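You operate a simulated robot arm through the tools that you are given. There is no shell and no other tool.

Carry out the task below with a simulated two-armed robot. There is one attempt and no reset: what you move stays moved.

## Task
Pick up the white filter from the top of the steel bench with one hand, pass it to the other hand and put it on the top of the roller table.
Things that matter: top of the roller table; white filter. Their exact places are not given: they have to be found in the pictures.

The check looks at the end state, three seconds after you hand in, the way a careful person would. Anything else that was tipped, shoved, dropped, spilled or broken makes it a failure.

## Robot
Two 7-joint arms with two-finger grippers on one trunk, on a base that moves. Base frame: it is fixed to the floor where the robot stands at the start and does not move with it; the origin is under the middle of the robot, x ahead of it, y to its left, z up; the surface under the hand at the start is at about z = 0.88. Readings come in m, rad, newtons and seconds.
The left shoulder is at the start at [0.046, 0.175, 1.203], the right one opposite. With the tool pointing down near the work surface each hand reaches from about 0.22 to 0.84 m from the robot's upright axis, wherever it stands, measured 20 degrees to its own side. Places, roughly: top of the roller table [0.6, -4.5, 0.8]. Payload 2.94 kg a hand.
Tool frame (each hand has its own): the origin (TCP) lies between the finger pads and is the grasp point; the fingertips stand 0.03 m ahead of it; z points along the fingers, y is the line along which they close. The gripper opens to 0.138 m; its body begins 0.109 m behind the TCP.
Orientation is told as [roll, pitch, yaw] about the base's x, y, z axes, in that order, counted from this pose: with the fingers straight down and closing along the base's y, the tool's x points along the base's -x, its y along +y and its z along -z.

## Interface
- The arms move only by the tool move_arm. It takes "left_plan", "right_plan" or both (then of equal length, played together; a hand with none holds still); each is a list of rows, each an object of numbers (a shift or turn left out is 0, a gripper value left out holds the last): "dx", "dy", "dz": the shift along the tool's x, y, z in units of 400 mm (1.0 is 400 mm); "wx", "wy", "wz": the turn, a rotation vector about the tool's x, y, z in units of 45 degrees (1.0 is 45 degrees). In form: [{"dx": .., "dy": .., "dz": .., "wx": .., "wy": .., "wz": ..}, ...]. A call has 1 to 20 rows; each row is the pose to reach, as a shift and turn from the pose commanded when the call began, along the tool's axes at that moment. "left_fingers" and "right_fingers" are, for a hand that has rows, the finger opening in m, from 0 to 0.138, set as the call begins (left out, the last holds). A call with a number of a shift or a turn outside -1 to 1 is refused whole. A row lasts 0.2 s, in which the tool goes at most 0.05 m and 0.15 rad; a call with a longer step from one row to the next is refused whole, and so is a gripper value outside its range. Where a pose cannot be reached the arm comes as near as it can. A force on the tool above 40 N (or 10 N above the force at the start of the call, whichever is more), or a blocked arm, ends the call early, and 0.2 s more pass. Each finger travels about 0.045 m/s and halts on what it meets, pressing with about 27 N; the grip force reading is that of the motor and also rises with nothing between the fingers. The clock runs only during rows and for 0.2 s after the last one: add rows that repeat a pose to give the fingers time. The reply holds the time, the measured pose of the TCP, the force on the tool along the base axes, the opening and the grip force, in the units named above and with some noise, with the torque about the TCP (base axes, N m) and any sound that the robot's microphone picked up.
- Cameras (640 x 400 px; columns grow to the right, rows downward): "scene" is now at [0.1106, 0.024, 1.6783]; the picture's right is [0.30, -0.96, 0.00], its down [-0.72, -0.22, -0.66] and it looks along [0.63, 0.20, -0.75] (base axes); focal length 282 px, centre (320, 200). "left" rides on the left gripper at [0.071, -0.019, -0.146] in its tool frame; the picture's right is [0.26, 0.96, 0.00], its down [-0.85, 0.23, -0.48] and it looks along [-0.46, 0.12, 0.88] (tool axes); focal length 280 px, centre (320, 200). "right" rides on the right gripper at [0.071, 0.019, -0.146] in its tool frame; the picture's right is [-0.26, 0.96, 0.00], its down [-0.85, -0.23, -0.48] and it looks along [-0.46, -0.12, 0.88] (tool axes); focal length 280 px, centre (320, 200).
- snapshot(camera): a new picture of that camera. No time passes.
- lift_body(by): moves the trunk up (or, below 0, down) by that many m; the arms and the scene camera ride with it, the base frame stays. It gives what a move gives, with no picture.
- steer(legs): drives the robot by 1 to 6 legs, each [ahead, turn to the left] in m and rad, along the robot's own axes; the way and the turn of a leg run together, so that a leg with both is an arc; at most 1.5 m and 3.142 rad a leg. The arms and the cameras ride along, it lands a little off, and it stops where it bumps. It gives what a move gives.
- head_to(pan, tilt): turns the head with the scene camera to pan (to the left, within 2.094 rad either way) and tilt (down, from -0.506 to 1.204), counted from straight ahead of the robot (the tilt from the chest, where the trunk bows). It gives what a move gives.
- probe_pixels(camera, pixels): for up to 12 pixels [column, row] of the newest picture of that camera ("zoom" is the newest enlarged one), the place [x, y, z] in the base frame of the surface seen there, good to about 0.002 m. No time passes.
- zoom(camera, box): a new picture of the part [left, top, right, bottom] of that camera's present view, enlarged. No time passes.
- finish_job(): hands the job in; it is judged then, once.

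Open the grippers and draw the arms clear of the work before you hand the job in, unless the task says otherwise.

The tools are called after "Call:" by a JSON object that holds its "method" and its "body". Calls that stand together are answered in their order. move_arm: Moves the arms, as the interface text tells. Its arguments: {"type":"object","properties":{"left_plan":{"type":"array","items":{"type":"object","properties":{"dx":{"type":"number"},"dy":{"type":"number"},"dz":{"type":"number"},"wx":{"type":"number"},"wy":{"type":"number"},"wz":{"type":"number"}}}},"left_fingers":{"type":"number"},"right_plan":{"type":"array","items":{"type":"object","properties":{"dx":{"type":"number"},"dy":{"type":"number"},"dz":{"type":"number"},"wx":{"type":"number"},"wy":{"type":"number"},"wz":{"type":"number"}}}},"right_fingers":{"type":"number"}},"required":[]} The other tools are called the same way: lift_body (by) moves the trunk up or down; steer (legs) drives the base; head_to (pan, tilt) turns the head that bears the scene camera; snapshot (camera) takes a picture; probe_pixels (camera, pixels) gives the place of the surface under pixels of a picture; zoom (camera, box) takes an enlarged picture of a part of a camera's view; finish_job () hands the job in.

At the start:

```text
t: 0.0
left_tool_pos: [0.638, 0.3046, 1.1696]
left_tool_rot: [0.001, 0.0, 0.002]
left_contact_force: [-0.2, 0.2, 0.0]
left_moment: [0.02, -0.02, 0.02]
left_gripper_width: 0.1381
left_gripper_force: 0.1
right_tool_pos: [0.6355, -0.1456, 1.1243]
right_tool_rot: [0.0, 0.0, 0.0]
right_contact_force: [-1.0, -0.3, -0.2]
right_moment: [0.0, 0.02, -0.03]
right_gripper_width: 0.1381
right_gripper_force: 0.0
trunk travel left (down, up): [-0.375, 0.359]
robot x, y, heading: [0.0012, -0.0021, -0.003]
head pan, tilt (commanded): [0.3, 0.846]
```

scene: 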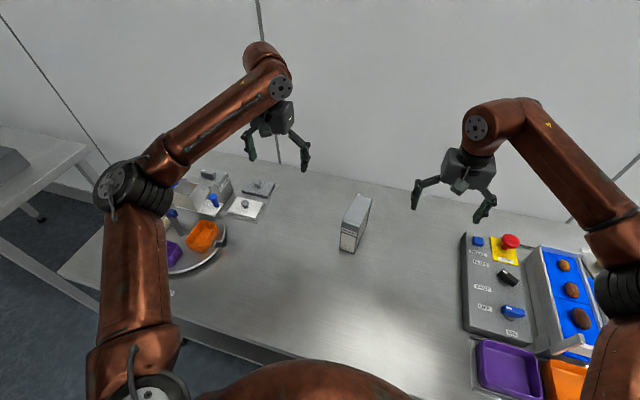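
right: 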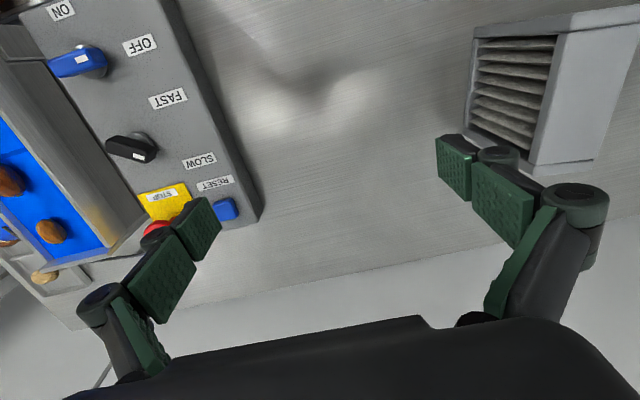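
left: 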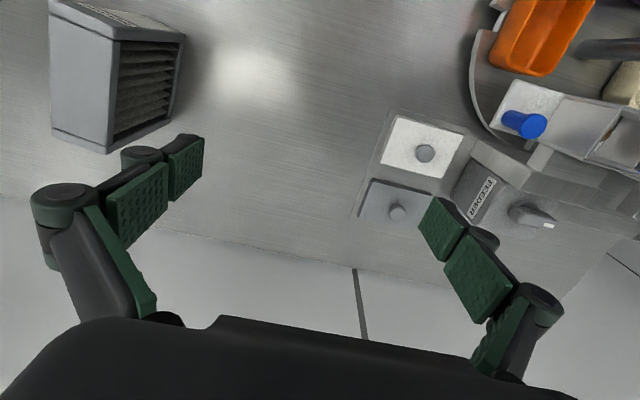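

The scene picture shows a pleated box at about (355,222) that is likely the white filter; I zoom in to check it and its surroundings.

Call:
{"method": "zoom", "body": {"camera": "scene", "box": [280, 160, 440, 260]}}

Call:
{"method": "zoom", "body": {"camera": "scene", "box": [150, 150, 310, 250]}}

```text
4.00 times, centred on (360, 210) of scene
```

zoom: 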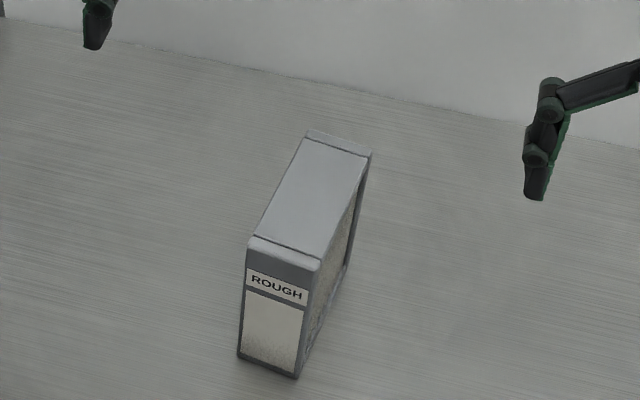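

```text
4.00 times, centred on (230, 200) of scene
```

zoom: 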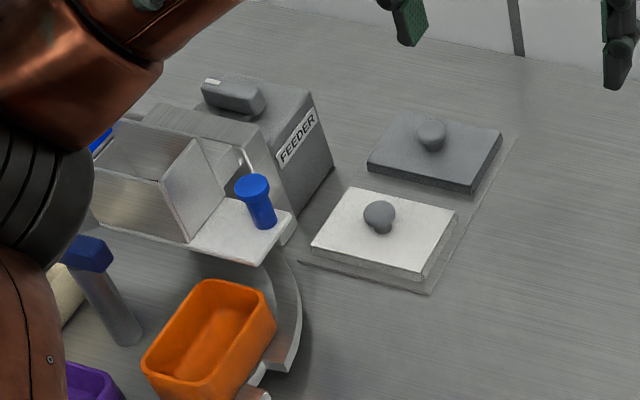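

The box at (360,210) is labelled "ROUGH" and there are also a white and a grey plate with knobs at (245,208) and (258,188). I look closer with all cameras to decide which is the white filter.

Call:
{"method": "zoom", "body": {"camera": "left", "box": [340, 90, 500, 240]}}

Call:
{"method": "zoom", "body": {"camera": "left", "box": [20, 0, 220, 160]}}

Call:
{"method": "zoom", "body": {"camera": "right", "box": [440, 0, 640, 160]}}

Call:
{"method": "zoom", "body": {"camera": "left", "box": [440, 0, 640, 240]}}

Call:
{"method": "zoom", "body": {"camera": "right", "box": [0, 0, 240, 300]}}

```text
2.67 times, centred on (420, 165) of left
```

zoom: 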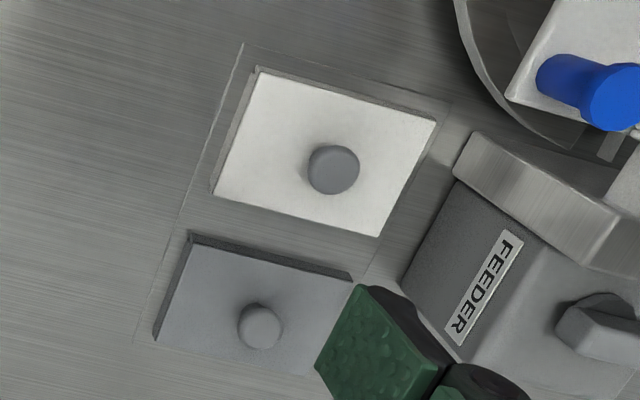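

```text
2.50 times, centred on (120, 80) of left
```

zoom: 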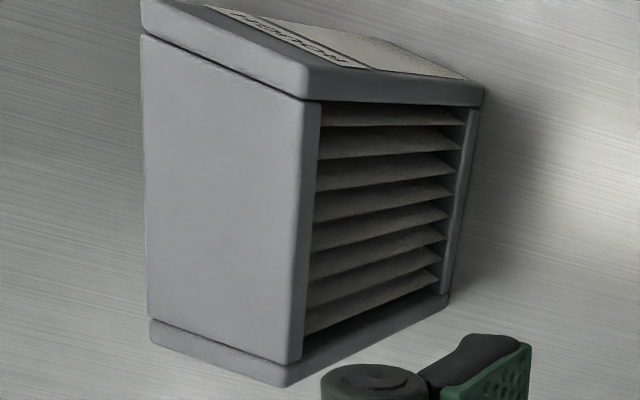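

```text
2.50 times, centred on (540, 80) of right
```

zoom: 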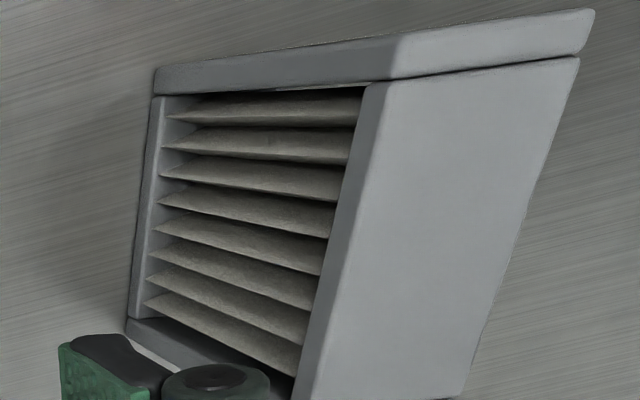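

```text
1.67 times, centred on (540, 120) of left
```

zoom: 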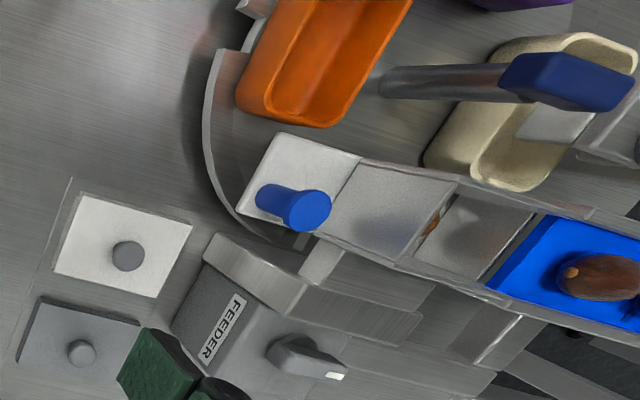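

```text
1.33 times, centred on (120, 150) of right
```

zoom: 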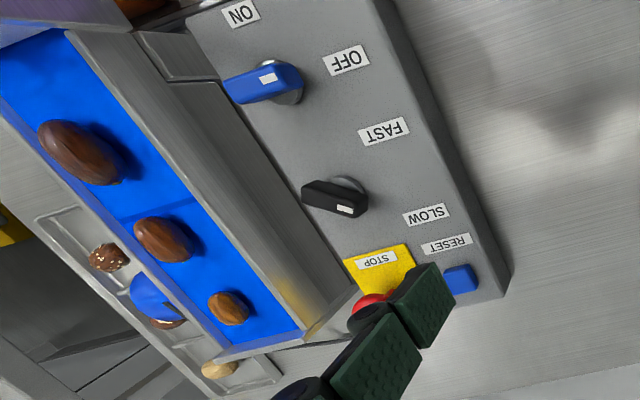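

The pleated box (frame, white pleats, white front panel) is clearly a filter; the knobbed plates look like reference tiles. I look around the rest of the bench and room to check for other filters and find the roller table.

Call:
{"method": "head_to", "body": {"pan": -0.6, "tilt": 0.75}}

Call:
{"method": "snapshot", "body": {"camera": "scene"}}

Call:
{"method": "head_to", "body": {"pan": -1.5, "tilt": 0.3}}

Call:
{"method": "snapshot", "body": {"camera": "scene"}}

Call:
{"method": "head_to", "body": {"pan": 1.2, "tilt": 0.6}}

Call:
{"method": "snapshot", "body": {"camera": "scene"}}

```text
t: 1.2
left_tool_pos: [0.6387, 0.305, 1.1696]
left_tool_rot: [0.0, 0.002, 0.0]
left_contact_force: [0.2, -0.3, -0.3]
left_moment: [0.0, -0.01, -0.02]
left_gripper_width: 0.1379
left_gripper_force: 0.1
right_tool_pos: [0.6347, -0.1441, 1.1251]
right_tool_rot: [0.001, 0.0, 0.001]
right_contact_force: [0.1, -0.2, 0.3]
right_moment: [-0.01, -0.02, 0.02]
right_gripper_width: 0.1381
right_gripper_force: 0.1
trunk travel left (down, up): [-0.375, 0.359]
robot x, y, heading: [0.0009, -0.0013, 0.002]
head pan, tilt (commanded): [-0.6, 0.75]
```

```text
taken
```

scene: 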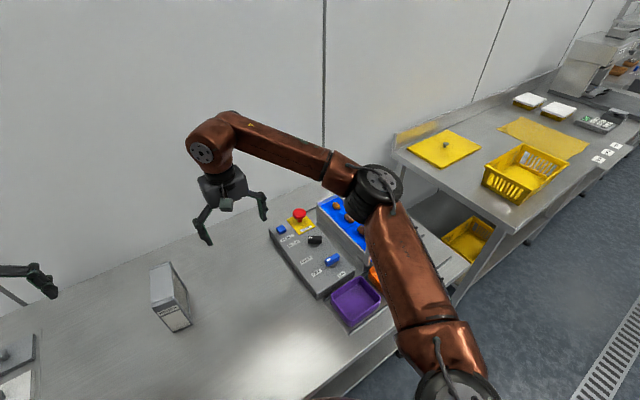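

```text
t: 2.4
left_tool_pos: [0.6388, 0.3053, 1.17]
left_tool_rot: [0.0, 0.001, -0.001]
left_contact_force: [-0.3, -0.2, -0.3]
left_moment: [0.05, -0.01, 0.0]
left_gripper_width: 0.1382
left_gripper_force: 0.0
right_tool_pos: [0.6362, -0.1452, 1.1244]
right_tool_rot: [-0.001, 0.001, -0.001]
right_contact_force: [0.7, 0.6, 0.5]
right_moment: [0.0, 0.0, 0.03]
right_gripper_width: 0.138
right_gripper_force: 0.1
trunk travel left (down, up): [-0.375, 0.359]
robot x, y, heading: [-0.0008, 0.0024, -0.002]
head pan, tilt (commanded): [-1.499, 0.3]
```

```text
taken
```

scene: 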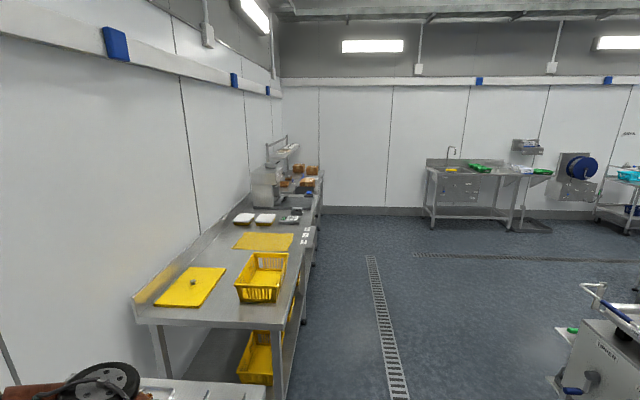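

```text
t: 4.8
left_tool_pos: [0.6388, 0.3053, 1.1695]
left_tool_rot: [0.001, -0.001, 0.0]
left_contact_force: [-0.1, 0.4, 0.2]
left_moment: [-0.01, 0.01, 0.02]
left_gripper_width: 0.1377
left_gripper_force: 0.1
right_tool_pos: [0.6352, -0.1461, 1.1236]
right_tool_rot: [0.0, 0.001, -0.001]
right_contact_force: [-0.6, 0.3, 0.3]
right_moment: [0.01, 0.01, 0.0]
right_gripper_width: 0.1381
right_gripper_force: 0.1
trunk travel left (down, up): [-0.375, 0.359]
robot x, y, heading: [0.0005, -0.0035, -0.001]
head pan, tilt (commanded): [1.201, 0.6]
```

```text
taken
```

scene: 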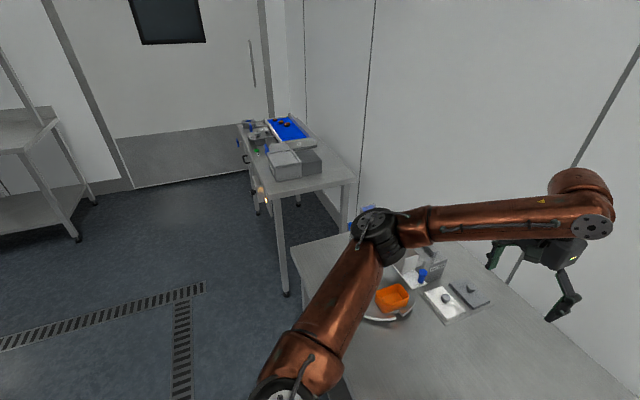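

No other filter is in sight, so the pleated box is the target. I turn the head back and measure it.

Call:
{"method": "head_to", "body": {"pan": -0.05, "tilt": 0.9}}

Call:
{"method": "snapshot", "body": {"camera": "scene"}}

Call:
{"method": "snapshot", "body": {"camera": "left"}}

Call:
{"method": "snapshot", "body": {"camera": "right"}}

```text
t: 6.2
left_tool_pos: [0.6385, 0.306, 1.1697]
left_tool_rot: [-0.001, 0.0, 0.0]
left_contact_force: [0.7, -0.2, 1.2]
left_moment: [-0.02, 0.01, -0.02]
left_gripper_width: 0.1381
left_gripper_force: 0.0
right_tool_pos: [0.6358, -0.1442, 1.1239]
right_tool_rot: [0.001, 0.001, -0.001]
right_contact_force: [0.1, 0.6, 0.1]
right_moment: [-0.01, -0.02, 0.02]
right_gripper_width: 0.1379
right_gripper_force: 0.1
trunk travel left (down, up): [-0.375, 0.359]
robot x, y, heading: [0.0004, 0.0027, -0.001]
head pan, tilt (commanded): [-0.051, 0.901]
```

```text
taken
```

scene: 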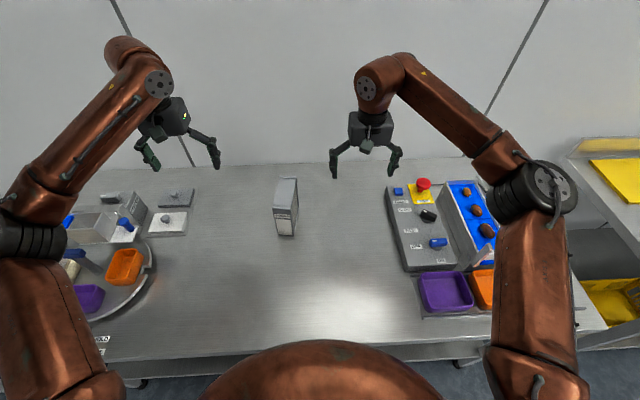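

```text
taken
```

left: 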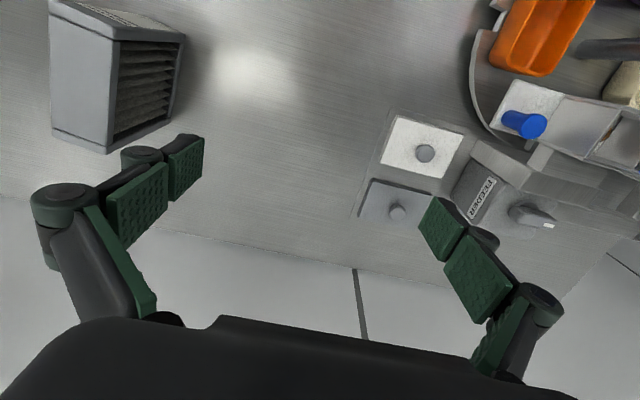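

```text
taken
```

right: 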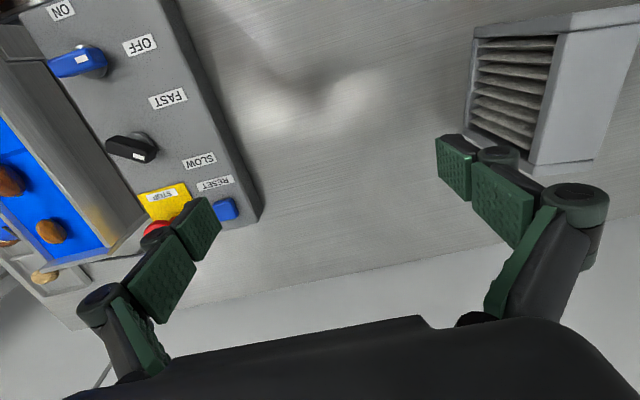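

The filter is at (285,207) in the scene view. I zoom on it to probe its corners.

Call:
{"method": "zoom", "body": {"camera": "scene", "box": [245, 160, 325, 250]}}

```text
4.44 times, centred on (285, 205) of scene
```

zoom: 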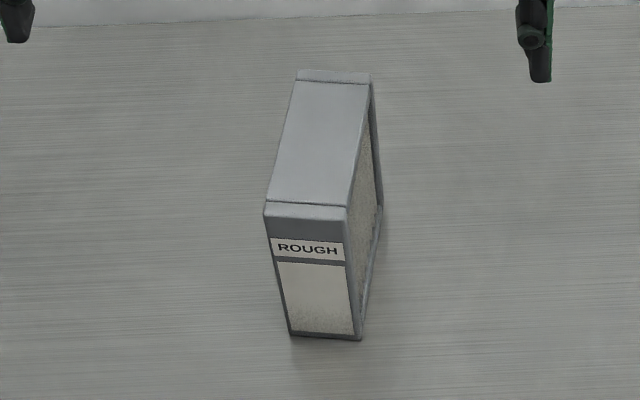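

I probe the top corners, the front face and the bench right by it.

Call:
{"method": "probe_pixels", "body": {"camera": "zoom", "pixels": [[268, 205], [342, 212], [367, 78], [301, 73], [305, 205], [335, 76], [292, 328], [356, 333], [280, 352], [420, 200], [318, 140], [310, 250]]}}

Call:
{"method": "probe_pixels", "body": {"camera": "left", "pixels": [[55, 25], [108, 40], [60, 120], [103, 145], [182, 40], [170, 112], [80, 85], [60, 5], [150, 80], [112, 90]]}}

Call:
{"method": "probe_pixels", "body": {"camera": "right", "pixels": [[480, 32], [557, 32], [470, 125], [530, 155], [600, 100], [510, 80], [550, 100]]}}

```text
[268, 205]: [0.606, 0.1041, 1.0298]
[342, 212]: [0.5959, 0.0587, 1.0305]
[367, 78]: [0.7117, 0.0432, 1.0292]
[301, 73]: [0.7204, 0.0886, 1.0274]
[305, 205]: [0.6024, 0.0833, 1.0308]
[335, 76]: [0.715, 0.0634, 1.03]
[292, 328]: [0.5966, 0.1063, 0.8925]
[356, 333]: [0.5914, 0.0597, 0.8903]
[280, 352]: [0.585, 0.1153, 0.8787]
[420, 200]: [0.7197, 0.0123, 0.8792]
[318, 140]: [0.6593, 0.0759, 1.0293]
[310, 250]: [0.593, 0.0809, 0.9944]
```

```text
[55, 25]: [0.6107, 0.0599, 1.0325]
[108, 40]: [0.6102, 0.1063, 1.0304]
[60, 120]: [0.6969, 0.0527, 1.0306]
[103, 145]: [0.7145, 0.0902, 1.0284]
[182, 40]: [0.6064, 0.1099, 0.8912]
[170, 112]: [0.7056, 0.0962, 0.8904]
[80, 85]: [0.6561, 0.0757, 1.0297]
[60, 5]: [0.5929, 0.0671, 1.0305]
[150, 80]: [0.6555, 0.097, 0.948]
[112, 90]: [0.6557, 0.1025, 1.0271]
```

```text
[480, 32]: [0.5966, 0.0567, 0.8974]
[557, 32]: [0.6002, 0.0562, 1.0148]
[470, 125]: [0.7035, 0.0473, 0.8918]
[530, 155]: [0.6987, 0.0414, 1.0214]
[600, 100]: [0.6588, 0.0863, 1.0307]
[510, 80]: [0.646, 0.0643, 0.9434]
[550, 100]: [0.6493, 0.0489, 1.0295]
```

The filter is about 0.13 (x) × 0.05 (y) × 0.15 m tall, centred near (0.657, 0.075), standing on z≈0.879. Before planning the handover I look at the roller table toward pan −1.44.

Call:
{"method": "head_to", "body": {"pan": -1.44, "tilt": 0.15}}

Call:
{"method": "snapshot", "body": {"camera": "scene"}}

Call:
{"method": "zoom", "body": {"camera": "scene", "box": [200, 180, 360, 320]}}

```text
t: 7.8
left_tool_pos: [0.6377, 0.3054, 1.1704]
left_tool_rot: [-0.001, -0.001, 0.0]
left_contact_force: [0.0, -0.1, -0.9]
left_moment: [0.01, 0.01, -0.03]
left_gripper_width: 0.1381
left_gripper_force: 0.0
right_tool_pos: [0.6349, -0.1443, 1.1238]
right_tool_rot: [0.001, 0.0, 0.001]
right_contact_force: [0.8, 0.0, -0.1]
right_moment: [-0.01, 0.02, 0.03]
right_gripper_width: 0.138
right_gripper_force: 0.0
trunk travel left (down, up): [-0.375, 0.359]
robot x, y, heading: [0.0015, -0.0005, 0.002]
head pan, tilt (commanded): [-1.44, 0.15]
```

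```text
taken
```

scene: 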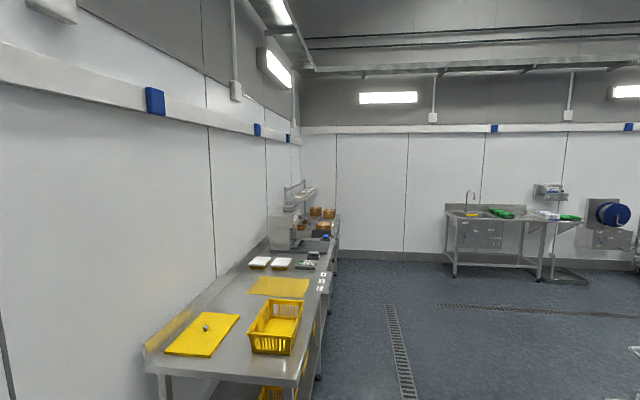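

```text
2.86 times, centred on (280, 250) of scene
```

zoom: 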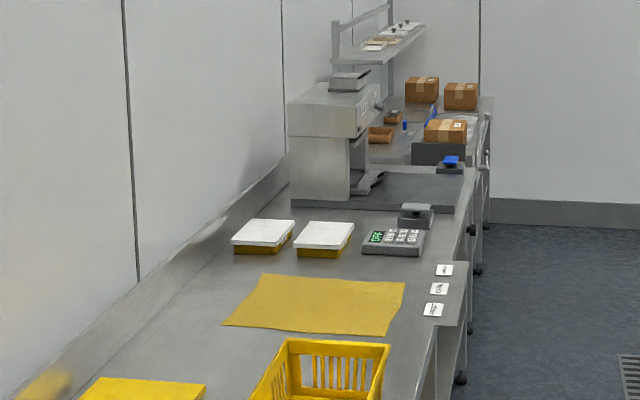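

I probe points along the second bench and behind to map the driving corridor and the roller table region.

Call:
{"method": "probe_pixels", "body": {"camera": "zoom", "pixels": [[460, 330], [420, 375], [440, 180], [395, 150], [445, 132], [420, 90], [460, 97], [480, 120], [484, 150], [475, 260], [540, 300], [395, 45]]}}

Call:
{"method": "probe_pixels", "body": {"camera": "scene", "pixels": [[292, 378], [155, 370], [308, 330], [320, 280], [335, 225], [450, 300], [400, 350], [636, 350]]}}

```text
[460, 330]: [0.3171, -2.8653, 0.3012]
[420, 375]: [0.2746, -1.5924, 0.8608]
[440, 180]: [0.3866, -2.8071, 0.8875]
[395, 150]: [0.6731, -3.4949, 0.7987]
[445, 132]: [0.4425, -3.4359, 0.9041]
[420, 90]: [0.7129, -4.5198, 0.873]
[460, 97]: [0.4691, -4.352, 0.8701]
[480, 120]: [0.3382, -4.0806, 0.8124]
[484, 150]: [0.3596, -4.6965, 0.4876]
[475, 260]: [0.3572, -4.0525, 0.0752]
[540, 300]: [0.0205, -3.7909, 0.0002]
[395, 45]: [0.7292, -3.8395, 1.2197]
```

```text
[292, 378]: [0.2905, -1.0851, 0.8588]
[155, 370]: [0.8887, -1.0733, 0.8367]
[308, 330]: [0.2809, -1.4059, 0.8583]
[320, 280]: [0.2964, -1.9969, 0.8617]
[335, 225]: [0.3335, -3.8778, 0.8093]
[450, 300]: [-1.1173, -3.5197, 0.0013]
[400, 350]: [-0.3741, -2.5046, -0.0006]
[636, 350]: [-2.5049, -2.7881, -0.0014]
```

Bench fronts lie at x≈0.28–0.34 and the roller table is around y −3.4…−4.9. Plan: the right hand grips the near (label) end of the filter at a slanted angle, lifts, and the left hand then takes it from above and places it. First I bring the right hand back and start tilting it.

Call:
{"method": "move_arm", "body": {"right_plan": [{"dx": 0.085, "dy": 0.06, "dz": 0, "wx": 0.009, "wy": -0.1387, "wz": 0.0194}, {"dx": 0.17, "dy": 0.12, "dz": 0, "wx": 0.018, "wy": -0.2774, "wz": 0.0388}, {"dx": 0.254, "dy": 0.179, "dz": 0, "wx": 0.027, "wy": -0.4161, "wz": 0.0581}, {"dx": 0.339, "dy": 0.239, "dz": 0, "wx": 0.0361, "wy": -0.5548, "wz": 0.0775}, {"dx": 0.339, "dy": 0.239, "dz": 0, "wx": 0.0361, "wy": -0.5548, "wz": 0.0775}], "right_fingers": 0.11}}

Call:
{"method": "head_to", "body": {"pan": 0.0, "tilt": 0.9}}

Call:
{"method": "snapshot", "body": {"camera": "scene"}}

```text
t: 9.0
left_tool_pos: [0.6389, 0.3042, 1.1709]
left_tool_rot: [-0.001, 0.002, -0.001]
left_contact_force: [1.0, -0.5, -0.3]
left_moment: [0.04, 0.04, 0.04]
left_gripper_width: 0.138
left_gripper_force: 0.1
right_tool_pos: [0.4999, -0.0496, 1.125]
right_tool_rot: [-0.015, -0.436, -0.06]
right_contact_force: [0.2, 0.1, 0.1]
right_moment: [0.02, 0.03, 0.03]
right_gripper_width: 0.1099
right_gripper_force: 0.0
trunk travel left (down, up): [-0.375, 0.359]
robot x, y, heading: [0.0035, -0.0031, -0.002]
head pan, tilt (commanded): [-1.44, 0.15]
```

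```text
t: 10.5
left_tool_pos: [0.637, 0.3055, 1.1699]
left_tool_rot: [0.0, 0.0, -0.002]
left_contact_force: [0.5, 0.9, -0.2]
left_moment: [-0.01, -0.01, 0.02]
left_gripper_width: 0.1381
left_gripper_force: 0.1
right_tool_pos: [0.4996, -0.0491, 1.1262]
right_tool_rot: [-0.016, -0.437, -0.058]
right_contact_force: [-0.3, -0.3, 0.1]
right_moment: [0.01, -0.01, -0.01]
right_gripper_width: 0.1101
right_gripper_force: 0.0
trunk travel left (down, up): [-0.375, 0.359]
robot x, y, heading: [0.0012, 0.0012, 0.002]
head pan, tilt (commanded): [0.0, 0.901]
```

```text
taken
```

scene: 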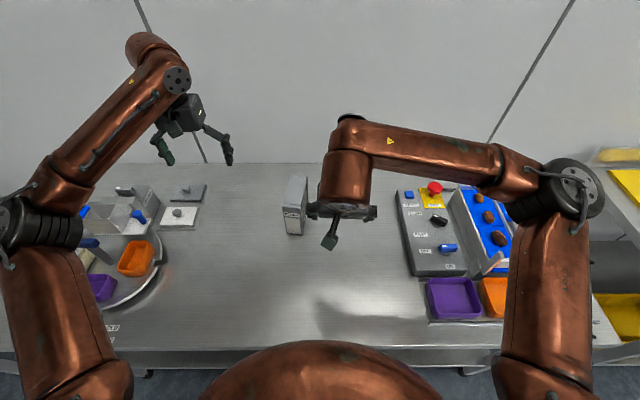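

The right hand tilted to −0.437 pitch as commanded. I do the second half of the tilt in place.

Call:
{"method": "move_arm", "body": {"right_plan": [{"wx": 0.009, "wy": -0.1387, "wz": 0.0194}, {"wx": 0.018, "wy": -0.2774, "wz": 0.0388}, {"wx": 0.027, "wy": -0.4161, "wz": 0.0581}, {"wx": 0.0361, "wy": -0.5548, "wz": 0.0775}, {"wx": 0.0361, "wy": -0.5548, "wz": 0.0775}]}}

Call:
{"method": "snapshot", "body": {"camera": "scene"}}

Call:
{"method": "snapshot", "body": {"camera": "right"}}

```text
t: 11.7
left_tool_pos: [0.6382, 0.3051, 1.1698]
left_tool_rot: [-0.001, 0.001, 0.0]
left_contact_force: [0.1, -0.8, 0.9]
left_moment: [-0.02, -0.03, 0.01]
left_gripper_width: 0.1382
left_gripper_force: 0.0
right_tool_pos: [0.4997, -0.0499, 1.1252]
right_tool_rot: [0.0, -0.872, -0.13]
right_contact_force: [-0.4, 0.2, 0.7]
right_moment: [-0.02, -0.02, 0.01]
right_gripper_width: 0.11
right_gripper_force: 0.1
trunk travel left (down, up): [-0.375, 0.359]
robot x, y, heading: [0.0004, 0.0031, -0.005]
head pan, tilt (commanded): [0.0, 0.901]
```

```text
taken
```

scene: 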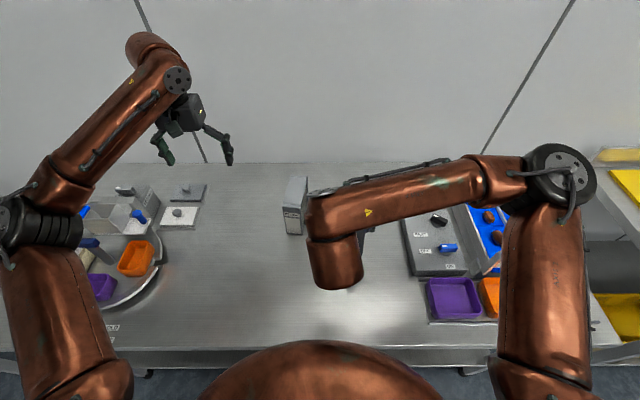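

```text
taken
```

right: 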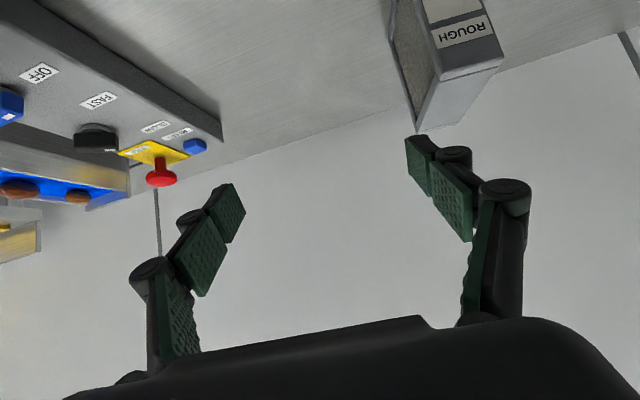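

The tilt reached −0.872 with yaw −0.13. I probe the right forearm and wrist to see how much room the left hand will have above the filter.

Call:
{"method": "probe_pixels", "body": {"camera": "scene", "pixels": [[312, 205], [330, 195], [370, 190], [420, 185], [480, 175], [335, 270], [315, 260], [545, 160]]}}

```text
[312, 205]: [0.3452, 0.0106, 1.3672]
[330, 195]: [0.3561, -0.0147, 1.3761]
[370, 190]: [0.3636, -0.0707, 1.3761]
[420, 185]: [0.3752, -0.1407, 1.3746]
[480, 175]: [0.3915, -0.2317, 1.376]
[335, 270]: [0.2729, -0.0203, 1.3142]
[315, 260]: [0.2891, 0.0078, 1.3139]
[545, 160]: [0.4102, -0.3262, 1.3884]
```

There's clearance so far. I move the right hand to the pre-grasp about 0.13 m short of the grasp point along its approach line, in front of the label face.

Call:
{"method": "move_arm", "body": {"right_plan": [{"dx": 0.0417, "dy": 0.0913, "dz": 0.0345}, {"dx": 0.0835, "dy": 0.1826, "dz": 0.069}, {"dx": 0.1252, "dy": 0.2738, "dz": 0.1034}, {"dx": 0.1669, "dy": 0.3651, "dz": 0.1379}, {"dx": 0.1669, "dy": 0.3651, "dz": 0.1379}]}}

Call:
{"method": "snapshot", "body": {"camera": "right"}}

Call:
{"method": "snapshot", "body": {"camera": "left"}}

Call:
{"method": "snapshot", "body": {"camera": "scene"}}

```text
t: 12.9
left_tool_pos: [0.6377, 0.3047, 1.1706]
left_tool_rot: [0.001, 0.001, 0.001]
left_contact_force: [-0.3, -0.2, 0.1]
left_moment: [0.01, 0.0, -0.01]
left_gripper_width: 0.1378
left_gripper_force: 0.1
right_tool_pos: [0.5187, 0.0949, 1.0373]
right_tool_rot: [0.001, -0.873, -0.133]
right_contact_force: [1.0, -1.0, 0.1]
right_moment: [0.01, 0.0, -0.01]
right_gripper_width: 0.1099
right_gripper_force: 0.1
trunk travel left (down, up): [-0.375, 0.359]
robot x, y, heading: [-0.003, 0.001, 0.003]
head pan, tilt (commanded): [0.0, 0.901]
```

```text
taken
```

right: 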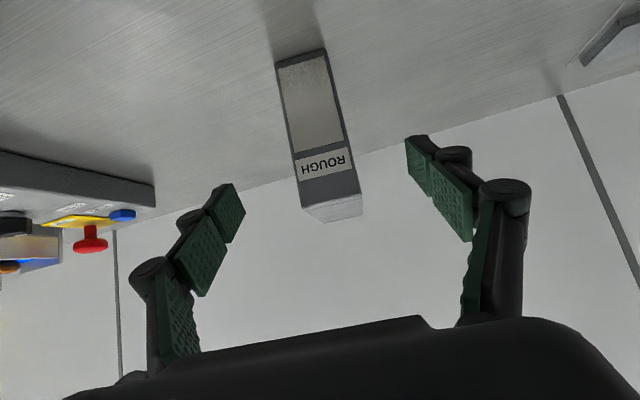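

```text
taken
```

left: 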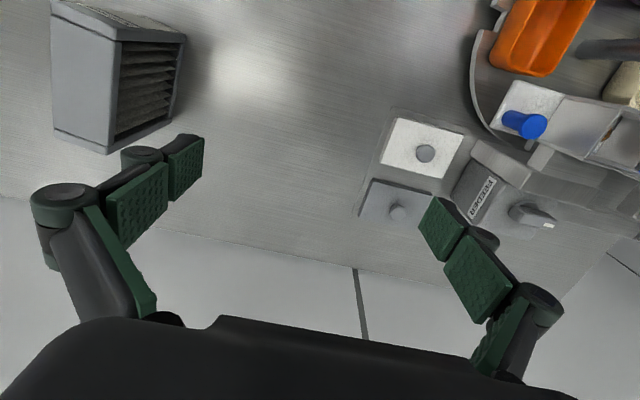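

```text
taken
```

scene: 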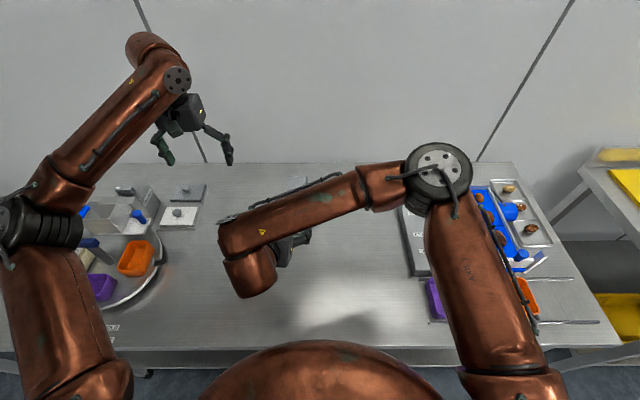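

The right camera now sees the front face of the filter square between the fingers (columns 277–362). I probe the corners of the front face to refine position and yaw.

Call:
{"method": "zoom", "body": {"camera": "right", "box": [240, 30, 400, 230]}}

Call:
{"method": "probe_pixels", "body": {"camera": "right", "pixels": [[278, 68], [322, 52], [301, 200], [358, 190], [285, 100], [332, 90], [296, 165], [348, 150], [306, 210], [360, 199], [310, 100], [325, 180]]}}

```text
2.00 times, centred on (320, 130) of right
```

zoom: 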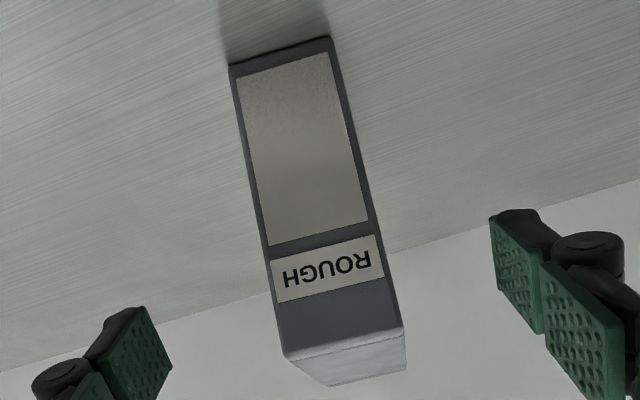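

```text
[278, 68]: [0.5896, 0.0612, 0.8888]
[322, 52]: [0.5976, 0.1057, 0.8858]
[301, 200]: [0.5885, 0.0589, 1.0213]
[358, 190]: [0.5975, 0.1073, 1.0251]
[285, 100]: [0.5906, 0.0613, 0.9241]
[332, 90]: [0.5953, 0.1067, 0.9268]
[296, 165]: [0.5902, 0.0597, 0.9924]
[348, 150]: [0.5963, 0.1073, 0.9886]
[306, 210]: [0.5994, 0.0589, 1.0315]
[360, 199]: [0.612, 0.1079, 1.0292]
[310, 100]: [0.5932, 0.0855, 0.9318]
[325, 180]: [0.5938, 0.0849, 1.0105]
```

The front face centre is (0.593, 0.0835) with yaw −0.135, matching the hand. I advance 0.133 m along the tool axis so the fingers straddle the near end.

Call:
{"method": "move_arm", "body": {"right_plan": [{"dx": 0, "dy": -0.0011, "dz": 0.0833}, {"dx": 0, "dy": -0.0022, "dz": 0.1665}, {"dx": -0.001, "dy": -0.0033, "dz": 0.25}, {"dx": -0.001, "dy": -0.0044, "dz": 0.333}, {"dx": -0.001, "dy": -0.0044, "dz": 0.333}]}}

Call:
{"method": "snapshot", "body": {"camera": "right"}}

Call:
{"method": "snapshot", "body": {"camera": "left"}}

```text
t: 14.1
left_tool_pos: [0.6382, 0.3063, 1.1711]
left_tool_rot: [-0.002, 0.001, -0.002]
left_contact_force: [-0.4, -0.2, 0.4]
left_moment: [-0.01, -0.02, 0.03]
left_gripper_width: 0.1379
left_gripper_force: 0.0
right_tool_pos: [0.6193, 0.0814, 0.9548]
right_tool_rot: [0.001, -0.874, -0.13]
right_contact_force: [-0.3, 0.1, 1.0]
right_moment: [-0.01, -0.02, -0.02]
right_gripper_width: 0.11
right_gripper_force: 0.0
trunk travel left (down, up): [-0.375, 0.359]
robot x, y, heading: [0.0019, -0.0047, 0.0]
head pan, tilt (commanded): [0.0, 0.901]
```

```text
taken
```

right: 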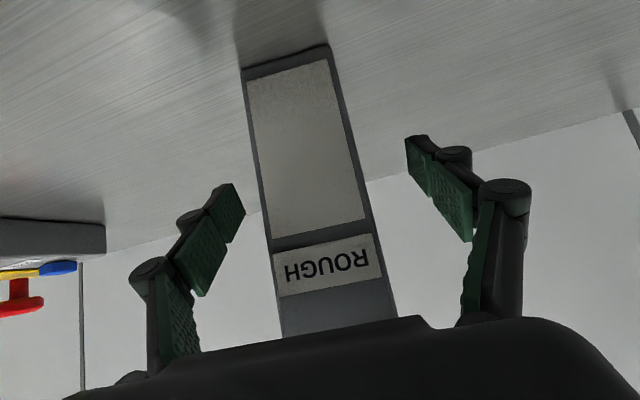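

```text
taken
```

left: 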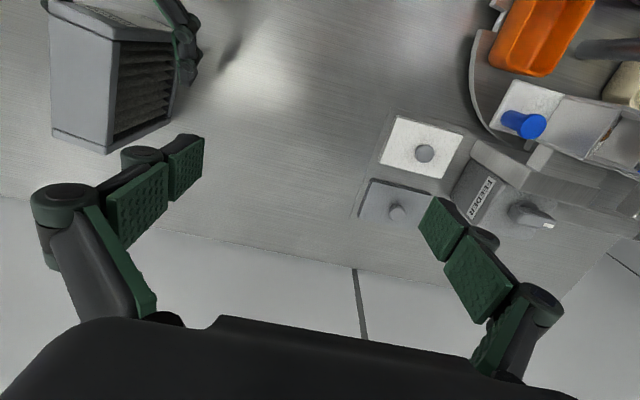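

The filter is centred between the right fingers (label at (330,265)). I close the right fingers and hold still to let them grip.

Call:
{"method": "move_arm", "body": {"right_plan": [{"dz": 0}, {"dz": 0}, {"dz": 0}, {"dz": 0}, {"dz": 0}, {"dz": 0}, {"dz": 0}, {"dz": 0}, {"dz": 0}, {"dz": 0}], "right_fingers": 0.0}}

Call:
{"method": "snapshot", "body": {"camera": "right"}}

Call:
{"method": "snapshot", "body": {"camera": "left"}}

```text
t: 16.3
left_tool_pos: [0.6387, 0.3055, 1.1704]
left_tool_rot: [-0.001, 0.001, 0.0]
left_contact_force: [-0.1, -1.3, -0.5]
left_moment: [0.01, 0.0, -0.01]
left_gripper_width: 0.1379
left_gripper_force: 0.1
right_tool_pos: [0.6201, 0.0802, 0.9545]
right_tool_rot: [-0.001, -0.872, -0.132]
right_contact_force: [1.2, -1.4, 0.5]
right_moment: [0.05, -0.03, -0.08]
right_gripper_width: 0.053
right_gripper_force: 26.6
trunk travel left (down, up): [-0.375, 0.359]
robot x, y, heading: [0.0026, -0.0013, -0.001]
head pan, tilt (commanded): [0.0, 0.901]
```

```text
taken
```

right: 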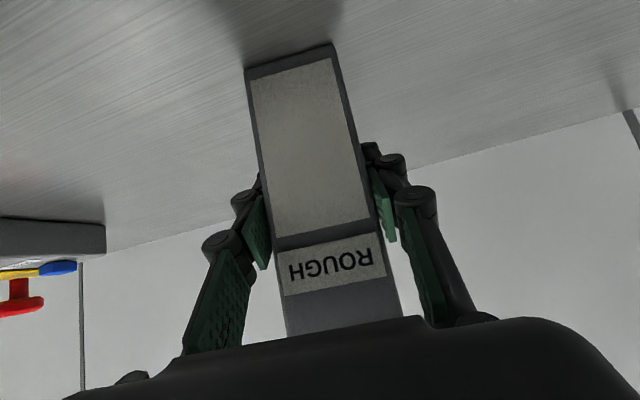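

```text
taken
```

left: 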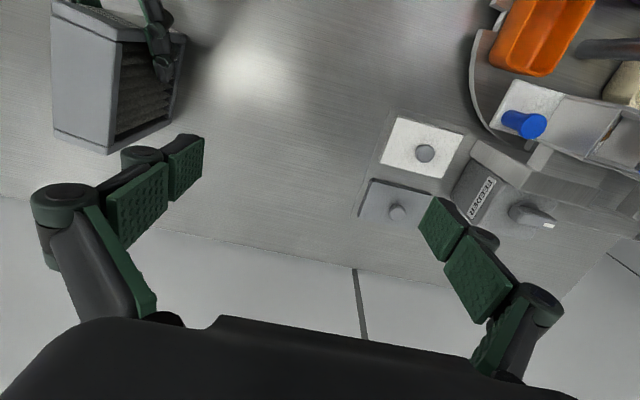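

Gripped at 0.053 m width, 26.6 N. I lift it straight up by 4 cm and check for slip.

Call:
{"method": "move_arm", "body": {"right_plan": [{"dx": -0.0192, "dz": -0.0161}, {"dx": -0.0383, "dz": -0.0321}, {"dx": -0.0575, "dz": -0.0482}, {"dx": -0.0766, "dz": -0.0643}, {"dx": -0.0766, "dz": -0.0643}, {"dx": -0.0766, "dz": -0.0643}]}}

Call:
{"method": "snapshot", "body": {"camera": "right"}}

Call:
{"method": "snapshot", "body": {"camera": "left"}}

```text
t: 17.7
left_tool_pos: [0.6368, 0.3054, 1.1702]
left_tool_rot: [-0.002, 0.002, 0.001]
left_contact_force: [0.1, 0.4, 0.2]
left_moment: [-0.01, 0.01, 0.01]
left_gripper_width: 0.138
left_gripper_force: 0.1
right_tool_pos: [0.6178, 0.0809, 0.9935]
right_tool_rot: [0.001, -0.872, -0.13]
right_contact_force: [-0.2, -0.5, -2.3]
right_moment: [0.0, 0.03, -0.01]
right_gripper_width: 0.0532
right_gripper_force: 26.7
trunk travel left (down, up): [-0.375, 0.359]
robot x, y, heading: [0.0029, 0.0035, -0.006]
head pan, tilt (commanded): [0.0, 0.901]
```

```text
taken
```

right: 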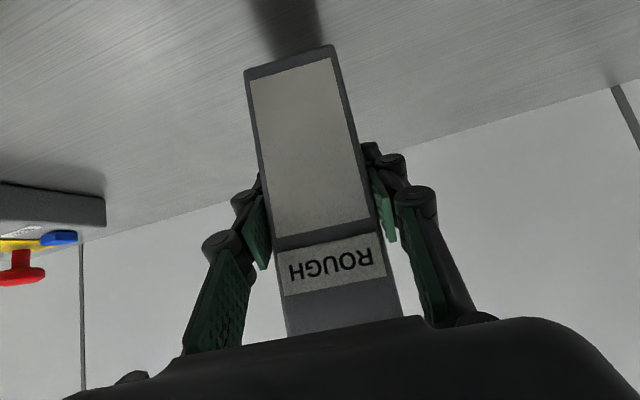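

```text
taken
```

left: 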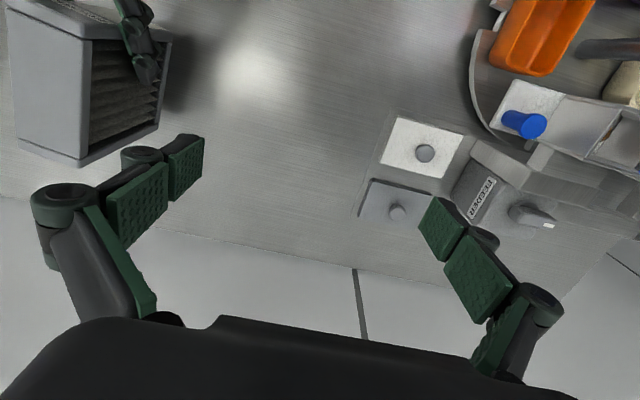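

It holds (about 2.3 N weight, no slip). I raise it further and shift toward the right to make room for turning it.

Call:
{"method": "move_arm", "body": {"right_plan": [{"dx": -0.04, "dy": 0, "dz": -0.034}, {"dx": -0.08, "dy": -0.02, "dz": -0.075}, {"dx": -0.11, "dy": -0.06, "dz": -0.115}, {"dx": -0.13, "dy": -0.12, "dz": -0.155}, {"dx": -0.15, "dy": -0.18, "dz": -0.195}, {"dx": -0.165, "dy": -0.24, "dz": -0.235}, {"dx": -0.175, "dy": -0.3, "dz": -0.265}, {"dx": -0.177, "dy": -0.3435, "dz": -0.281}, {"dx": -0.177, "dy": -0.3435, "dz": -0.281}]}}

Call:
{"method": "snapshot", "body": {"camera": "right"}}

Call:
{"method": "snapshot", "body": {"camera": "scene"}}

```text
t: 19.7
left_tool_pos: [0.6386, 0.3063, 1.17]
left_tool_rot: [-0.002, 0.001, 0.0]
left_contact_force: [0.0, 0.4, -1.1]
left_moment: [-0.01, -0.02, 0.0]
left_gripper_width: 0.1378
left_gripper_force: 0.1
right_tool_pos: [0.5608, -0.0514, 1.1197]
right_tool_rot: [-0.001, -0.873, -0.128]
right_contact_force: [0.8, -0.6, -2.2]
right_moment: [0.01, 0.08, 0.0]
right_gripper_width: 0.0535
right_gripper_force: 26.8
trunk travel left (down, up): [-0.375, 0.359]
robot x, y, heading: [0.0011, 0.0007, -0.005]
head pan, tilt (commanded): [0.0, 0.901]
```

```text
taken
```

right: 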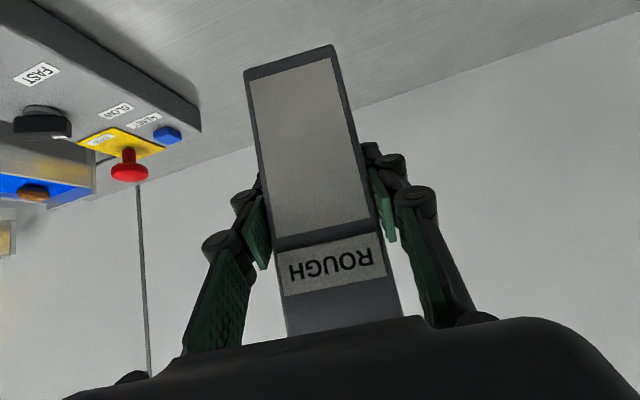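

```text
taken
```

scene: 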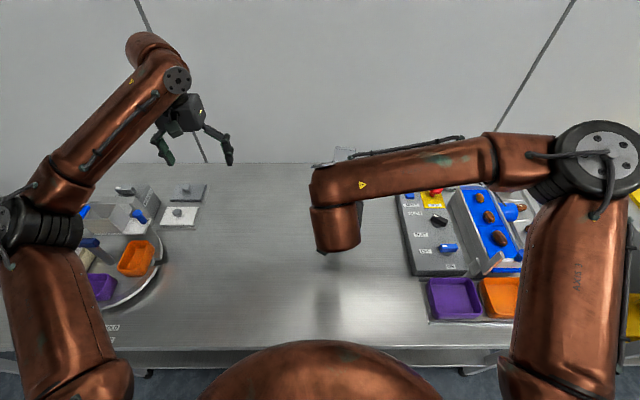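

The grip is unchanged at z=1.12. I now turn the right hand by +0.85 rad about the vertical (first half) so the filter points toward the left.

Call:
{"method": "move_arm", "body": {"right_plan": [{"wx": -0.1036, "wz": -0.087}, {"wx": -0.2073, "wz": -0.1739}, {"wx": -0.3109, "wz": -0.2609}, {"wx": -0.4145, "wz": -0.3479}, {"wx": -0.5181, "wz": -0.4348}, {"wx": -0.6218, "wz": -0.5218}, {"wx": -0.7254, "wz": -0.6087}, {"wx": -0.829, "wz": -0.6957}, {"wx": -0.829, "wz": -0.6957}]}}

Call:
{"method": "snapshot", "body": {"camera": "scene"}}

```text
t: 21.7
left_tool_pos: [0.6379, 0.3062, 1.1693]
left_tool_rot: [-0.001, -0.002, 0.0]
left_contact_force: [0.3, -0.2, -0.4]
left_moment: [-0.03, 0.0, -0.01]
left_gripper_width: 0.1378
left_gripper_force: 0.1
right_tool_pos: [0.5607, -0.0506, 1.1193]
right_tool_rot: [-0.002, -0.873, 0.721]
right_contact_force: [-0.3, 0.2, -2.6]
right_moment: [-0.08, 0.06, 0.0]
right_gripper_width: 0.0535
right_gripper_force: 27.4
trunk travel left (down, up): [-0.375, 0.359]
robot x, y, heading: [-0.0017, 0.0007, 0.001]
head pan, tilt (commanded): [0.0, 0.901]
```

```text
taken
```

scene: 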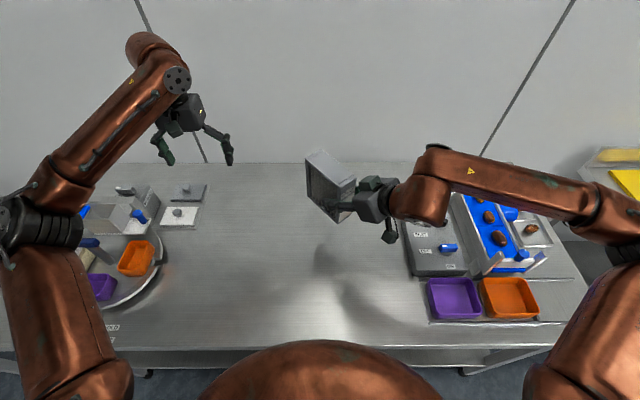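

The turn worked (yaw 0.721), filter visible at (330,185). I do the second half of the turn and meanwhile leave the left arm still.

Call:
{"method": "move_arm", "body": {"right_plan": [{"wx": -0.1036, "wz": -0.087}, {"wx": -0.2073, "wz": -0.1739}, {"wx": -0.3109, "wz": -0.2609}, {"wx": -0.4145, "wz": -0.3479}, {"wx": -0.5181, "wz": -0.4348}, {"wx": -0.6218, "wz": -0.5218}, {"wx": -0.7254, "wz": -0.6087}, {"wx": -0.829, "wz": -0.6957}, {"wx": -0.829, "wz": -0.6957}]}}

Call:
{"method": "snapshot", "body": {"camera": "scene"}}

Call:
{"method": "snapshot", "body": {"camera": "left"}}

```text
t: 23.7
left_tool_pos: [0.6383, 0.3059, 1.1701]
left_tool_rot: [0.001, -0.001, 0.0]
left_contact_force: [0.1, 0.2, -0.1]
left_moment: [-0.02, 0.04, -0.03]
left_gripper_width: 0.1379
left_gripper_force: 0.0
right_tool_pos: [0.5613, -0.05, 1.1185]
right_tool_rot: [0.001, -0.874, 0.932]
right_contact_force: [-0.4, -0.3, -1.5]
right_moment: [-0.07, 0.03, 0.0]
right_gripper_width: 0.0533
right_gripper_force: 26.8
right hand out of reach, approached as far as the arm can: row 3, 4, 5, 6, 7, 8, 9
trunk travel left (down, up): [-0.375, 0.359]
robot x, y, heading: [0.001, -0.0003, 0.0]
head pan, tilt (commanded): [0.0, 0.901]
```

```text
taken
```

scene: 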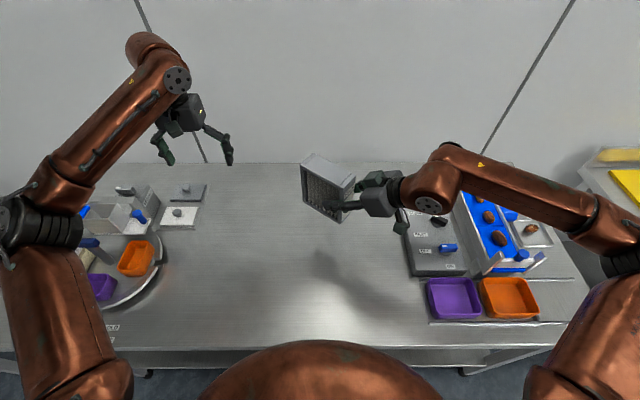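

```text
taken
```

left: 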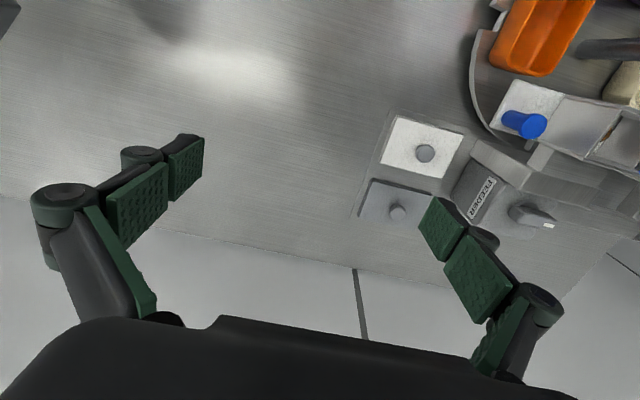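

The right wrist stopped at yaw 0.932 (joint limit), which is still fine for the handover. To learn whether the commanded pose was clipped too, I turn it back a small amount of 0.1 rad.

Call:
{"method": "move_arm", "body": {"right_plan": [{"wx": 0.0975, "wz": 0.0818}, {"wx": 0.0975, "wz": 0.0818}]}}

```text
t: 24.3
left_tool_pos: [0.6384, 0.3041, 1.1693]
left_tool_rot: [-0.001, 0.001, 0.0]
left_contact_force: [0.1, -0.4, 0.1]
left_moment: [0.0, 0.0, 0.0]
left_gripper_width: 0.1382
left_gripper_force: 0.0
right_tool_pos: [0.5608, -0.0514, 1.1195]
right_tool_rot: [0.001, -0.872, 0.83]
right_contact_force: [0.0, 0.2, -1.7]
right_moment: [-0.01, 0.05, -0.04]
right_gripper_width: 0.0537
right_gripper_force: 26.9
trunk travel left (down, up): [-0.375, 0.359]
robot x, y, heading: [-0.003, 0.0015, 0.001]
head pan, tilt (commanded): [0.0, 0.901]
```

The commanded pose had been clipped too (now yaw 0.83, filter centre ≈ (0.586, −0.024), top ≈ 1.195). I raise the left hand, turn it by 0.785 rad about the vertical, and bring it above the filter.

Call:
{"method": "move_arm", "body": {"left_plan": [{"dz": -0.1, "wz": -0.08}, {"dz": -0.2, "wz": -0.16}, {"dz": -0.325, "wz": -0.24}, {"dx": 0.01, "dy": -0.08, "dz": -0.325, "wz": -0.32}, {"dx": 0.02, "dy": -0.16, "dz": -0.325, "wz": -0.4}, {"dx": 0.03, "dy": -0.25, "dz": -0.325, "wz": -0.49}, {"dx": 0.045, "dy": -0.34, "dz": -0.325, "wz": -0.58}, {"dx": 0.055, "dy": -0.42, "dz": -0.325, "wz": -0.67}, {"dx": 0.065, "dy": -0.5, "dz": -0.325, "wz": -0.76}, {"dx": 0.07, "dy": -0.55, "dz": -0.325, "wz": -0.85}, {"dx": 0.07, "dy": -0.55, "dz": -0.325, "wz": -1.0}, {"dx": 0.07, "dy": -0.55, "dz": -0.325, "wz": -1.0}], "left_fingers": 0.115}}

Call:
{"method": "snapshot", "body": {"camera": "left"}}

Call:
{"method": "snapshot", "body": {"camera": "scene"}}

```text
t: 26.9
left_tool_pos: [0.6113, 0.0844, 1.3]
left_tool_rot: [0.0, 0.001, 0.786]
left_contact_force: [0.0, 0.6, 0.2]
left_moment: [-0.02, -0.02, 0.05]
left_gripper_width: 0.1147
left_gripper_force: 0.1
right_tool_pos: [0.5613, -0.0518, 1.1191]
right_tool_rot: [0.001, -0.872, 0.831]
right_contact_force: [0.6, 0.5, -1.0]
right_moment: [-0.06, 0.04, 0.02]
right_gripper_width: 0.0531
right_gripper_force: 27.0
trunk travel left (down, up): [-0.375, 0.359]
robot x, y, heading: [0.0017, 0.0027, -0.003]
head pan, tilt (commanded): [0.0, 0.901]
```

```text
taken
```

left: 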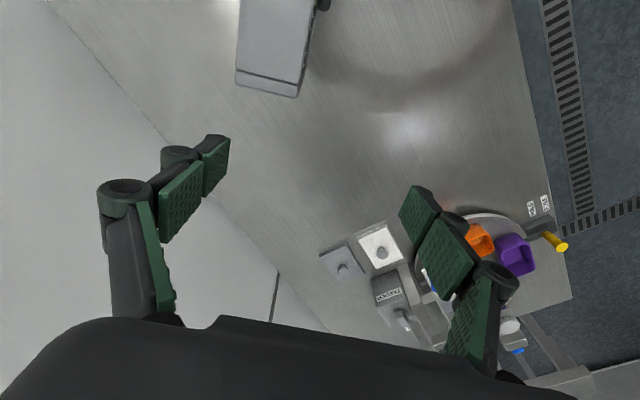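

```text
taken
```

scene: 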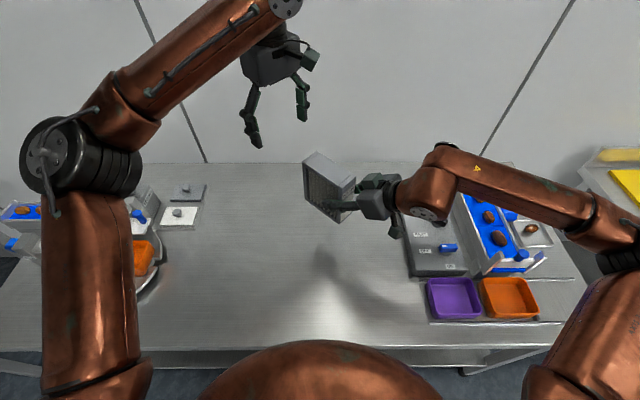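

The left hand is at (0.611, 0.084, 1.30) and sees the filter's top at (270,45). I probe the top face from both cameras to get the exact handover pose.

Call:
{"method": "probe_pixels", "body": {"camera": "left", "pixels": [[238, 82], [296, 94], [239, 68], [300, 84], [243, 20], [310, 25], [270, 40], [247, 3], [314, 8], [275, 5]]}}

Call:
{"method": "zoom", "body": {"camera": "scene", "box": [280, 130, 440, 250]}}

```text
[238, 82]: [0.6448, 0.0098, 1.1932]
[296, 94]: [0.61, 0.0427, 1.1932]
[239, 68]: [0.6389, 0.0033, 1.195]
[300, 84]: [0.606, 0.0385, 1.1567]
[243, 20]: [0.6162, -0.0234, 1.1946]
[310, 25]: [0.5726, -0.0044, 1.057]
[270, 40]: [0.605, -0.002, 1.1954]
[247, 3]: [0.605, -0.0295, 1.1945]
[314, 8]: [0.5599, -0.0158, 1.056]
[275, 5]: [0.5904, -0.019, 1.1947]
```

```text
3.33 times, centred on (360, 190) of scene
```

zoom: 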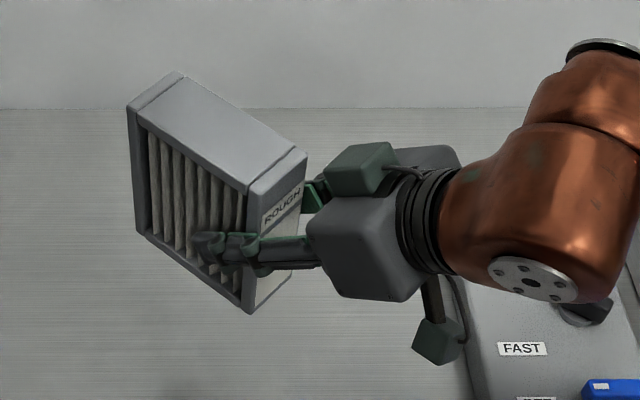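

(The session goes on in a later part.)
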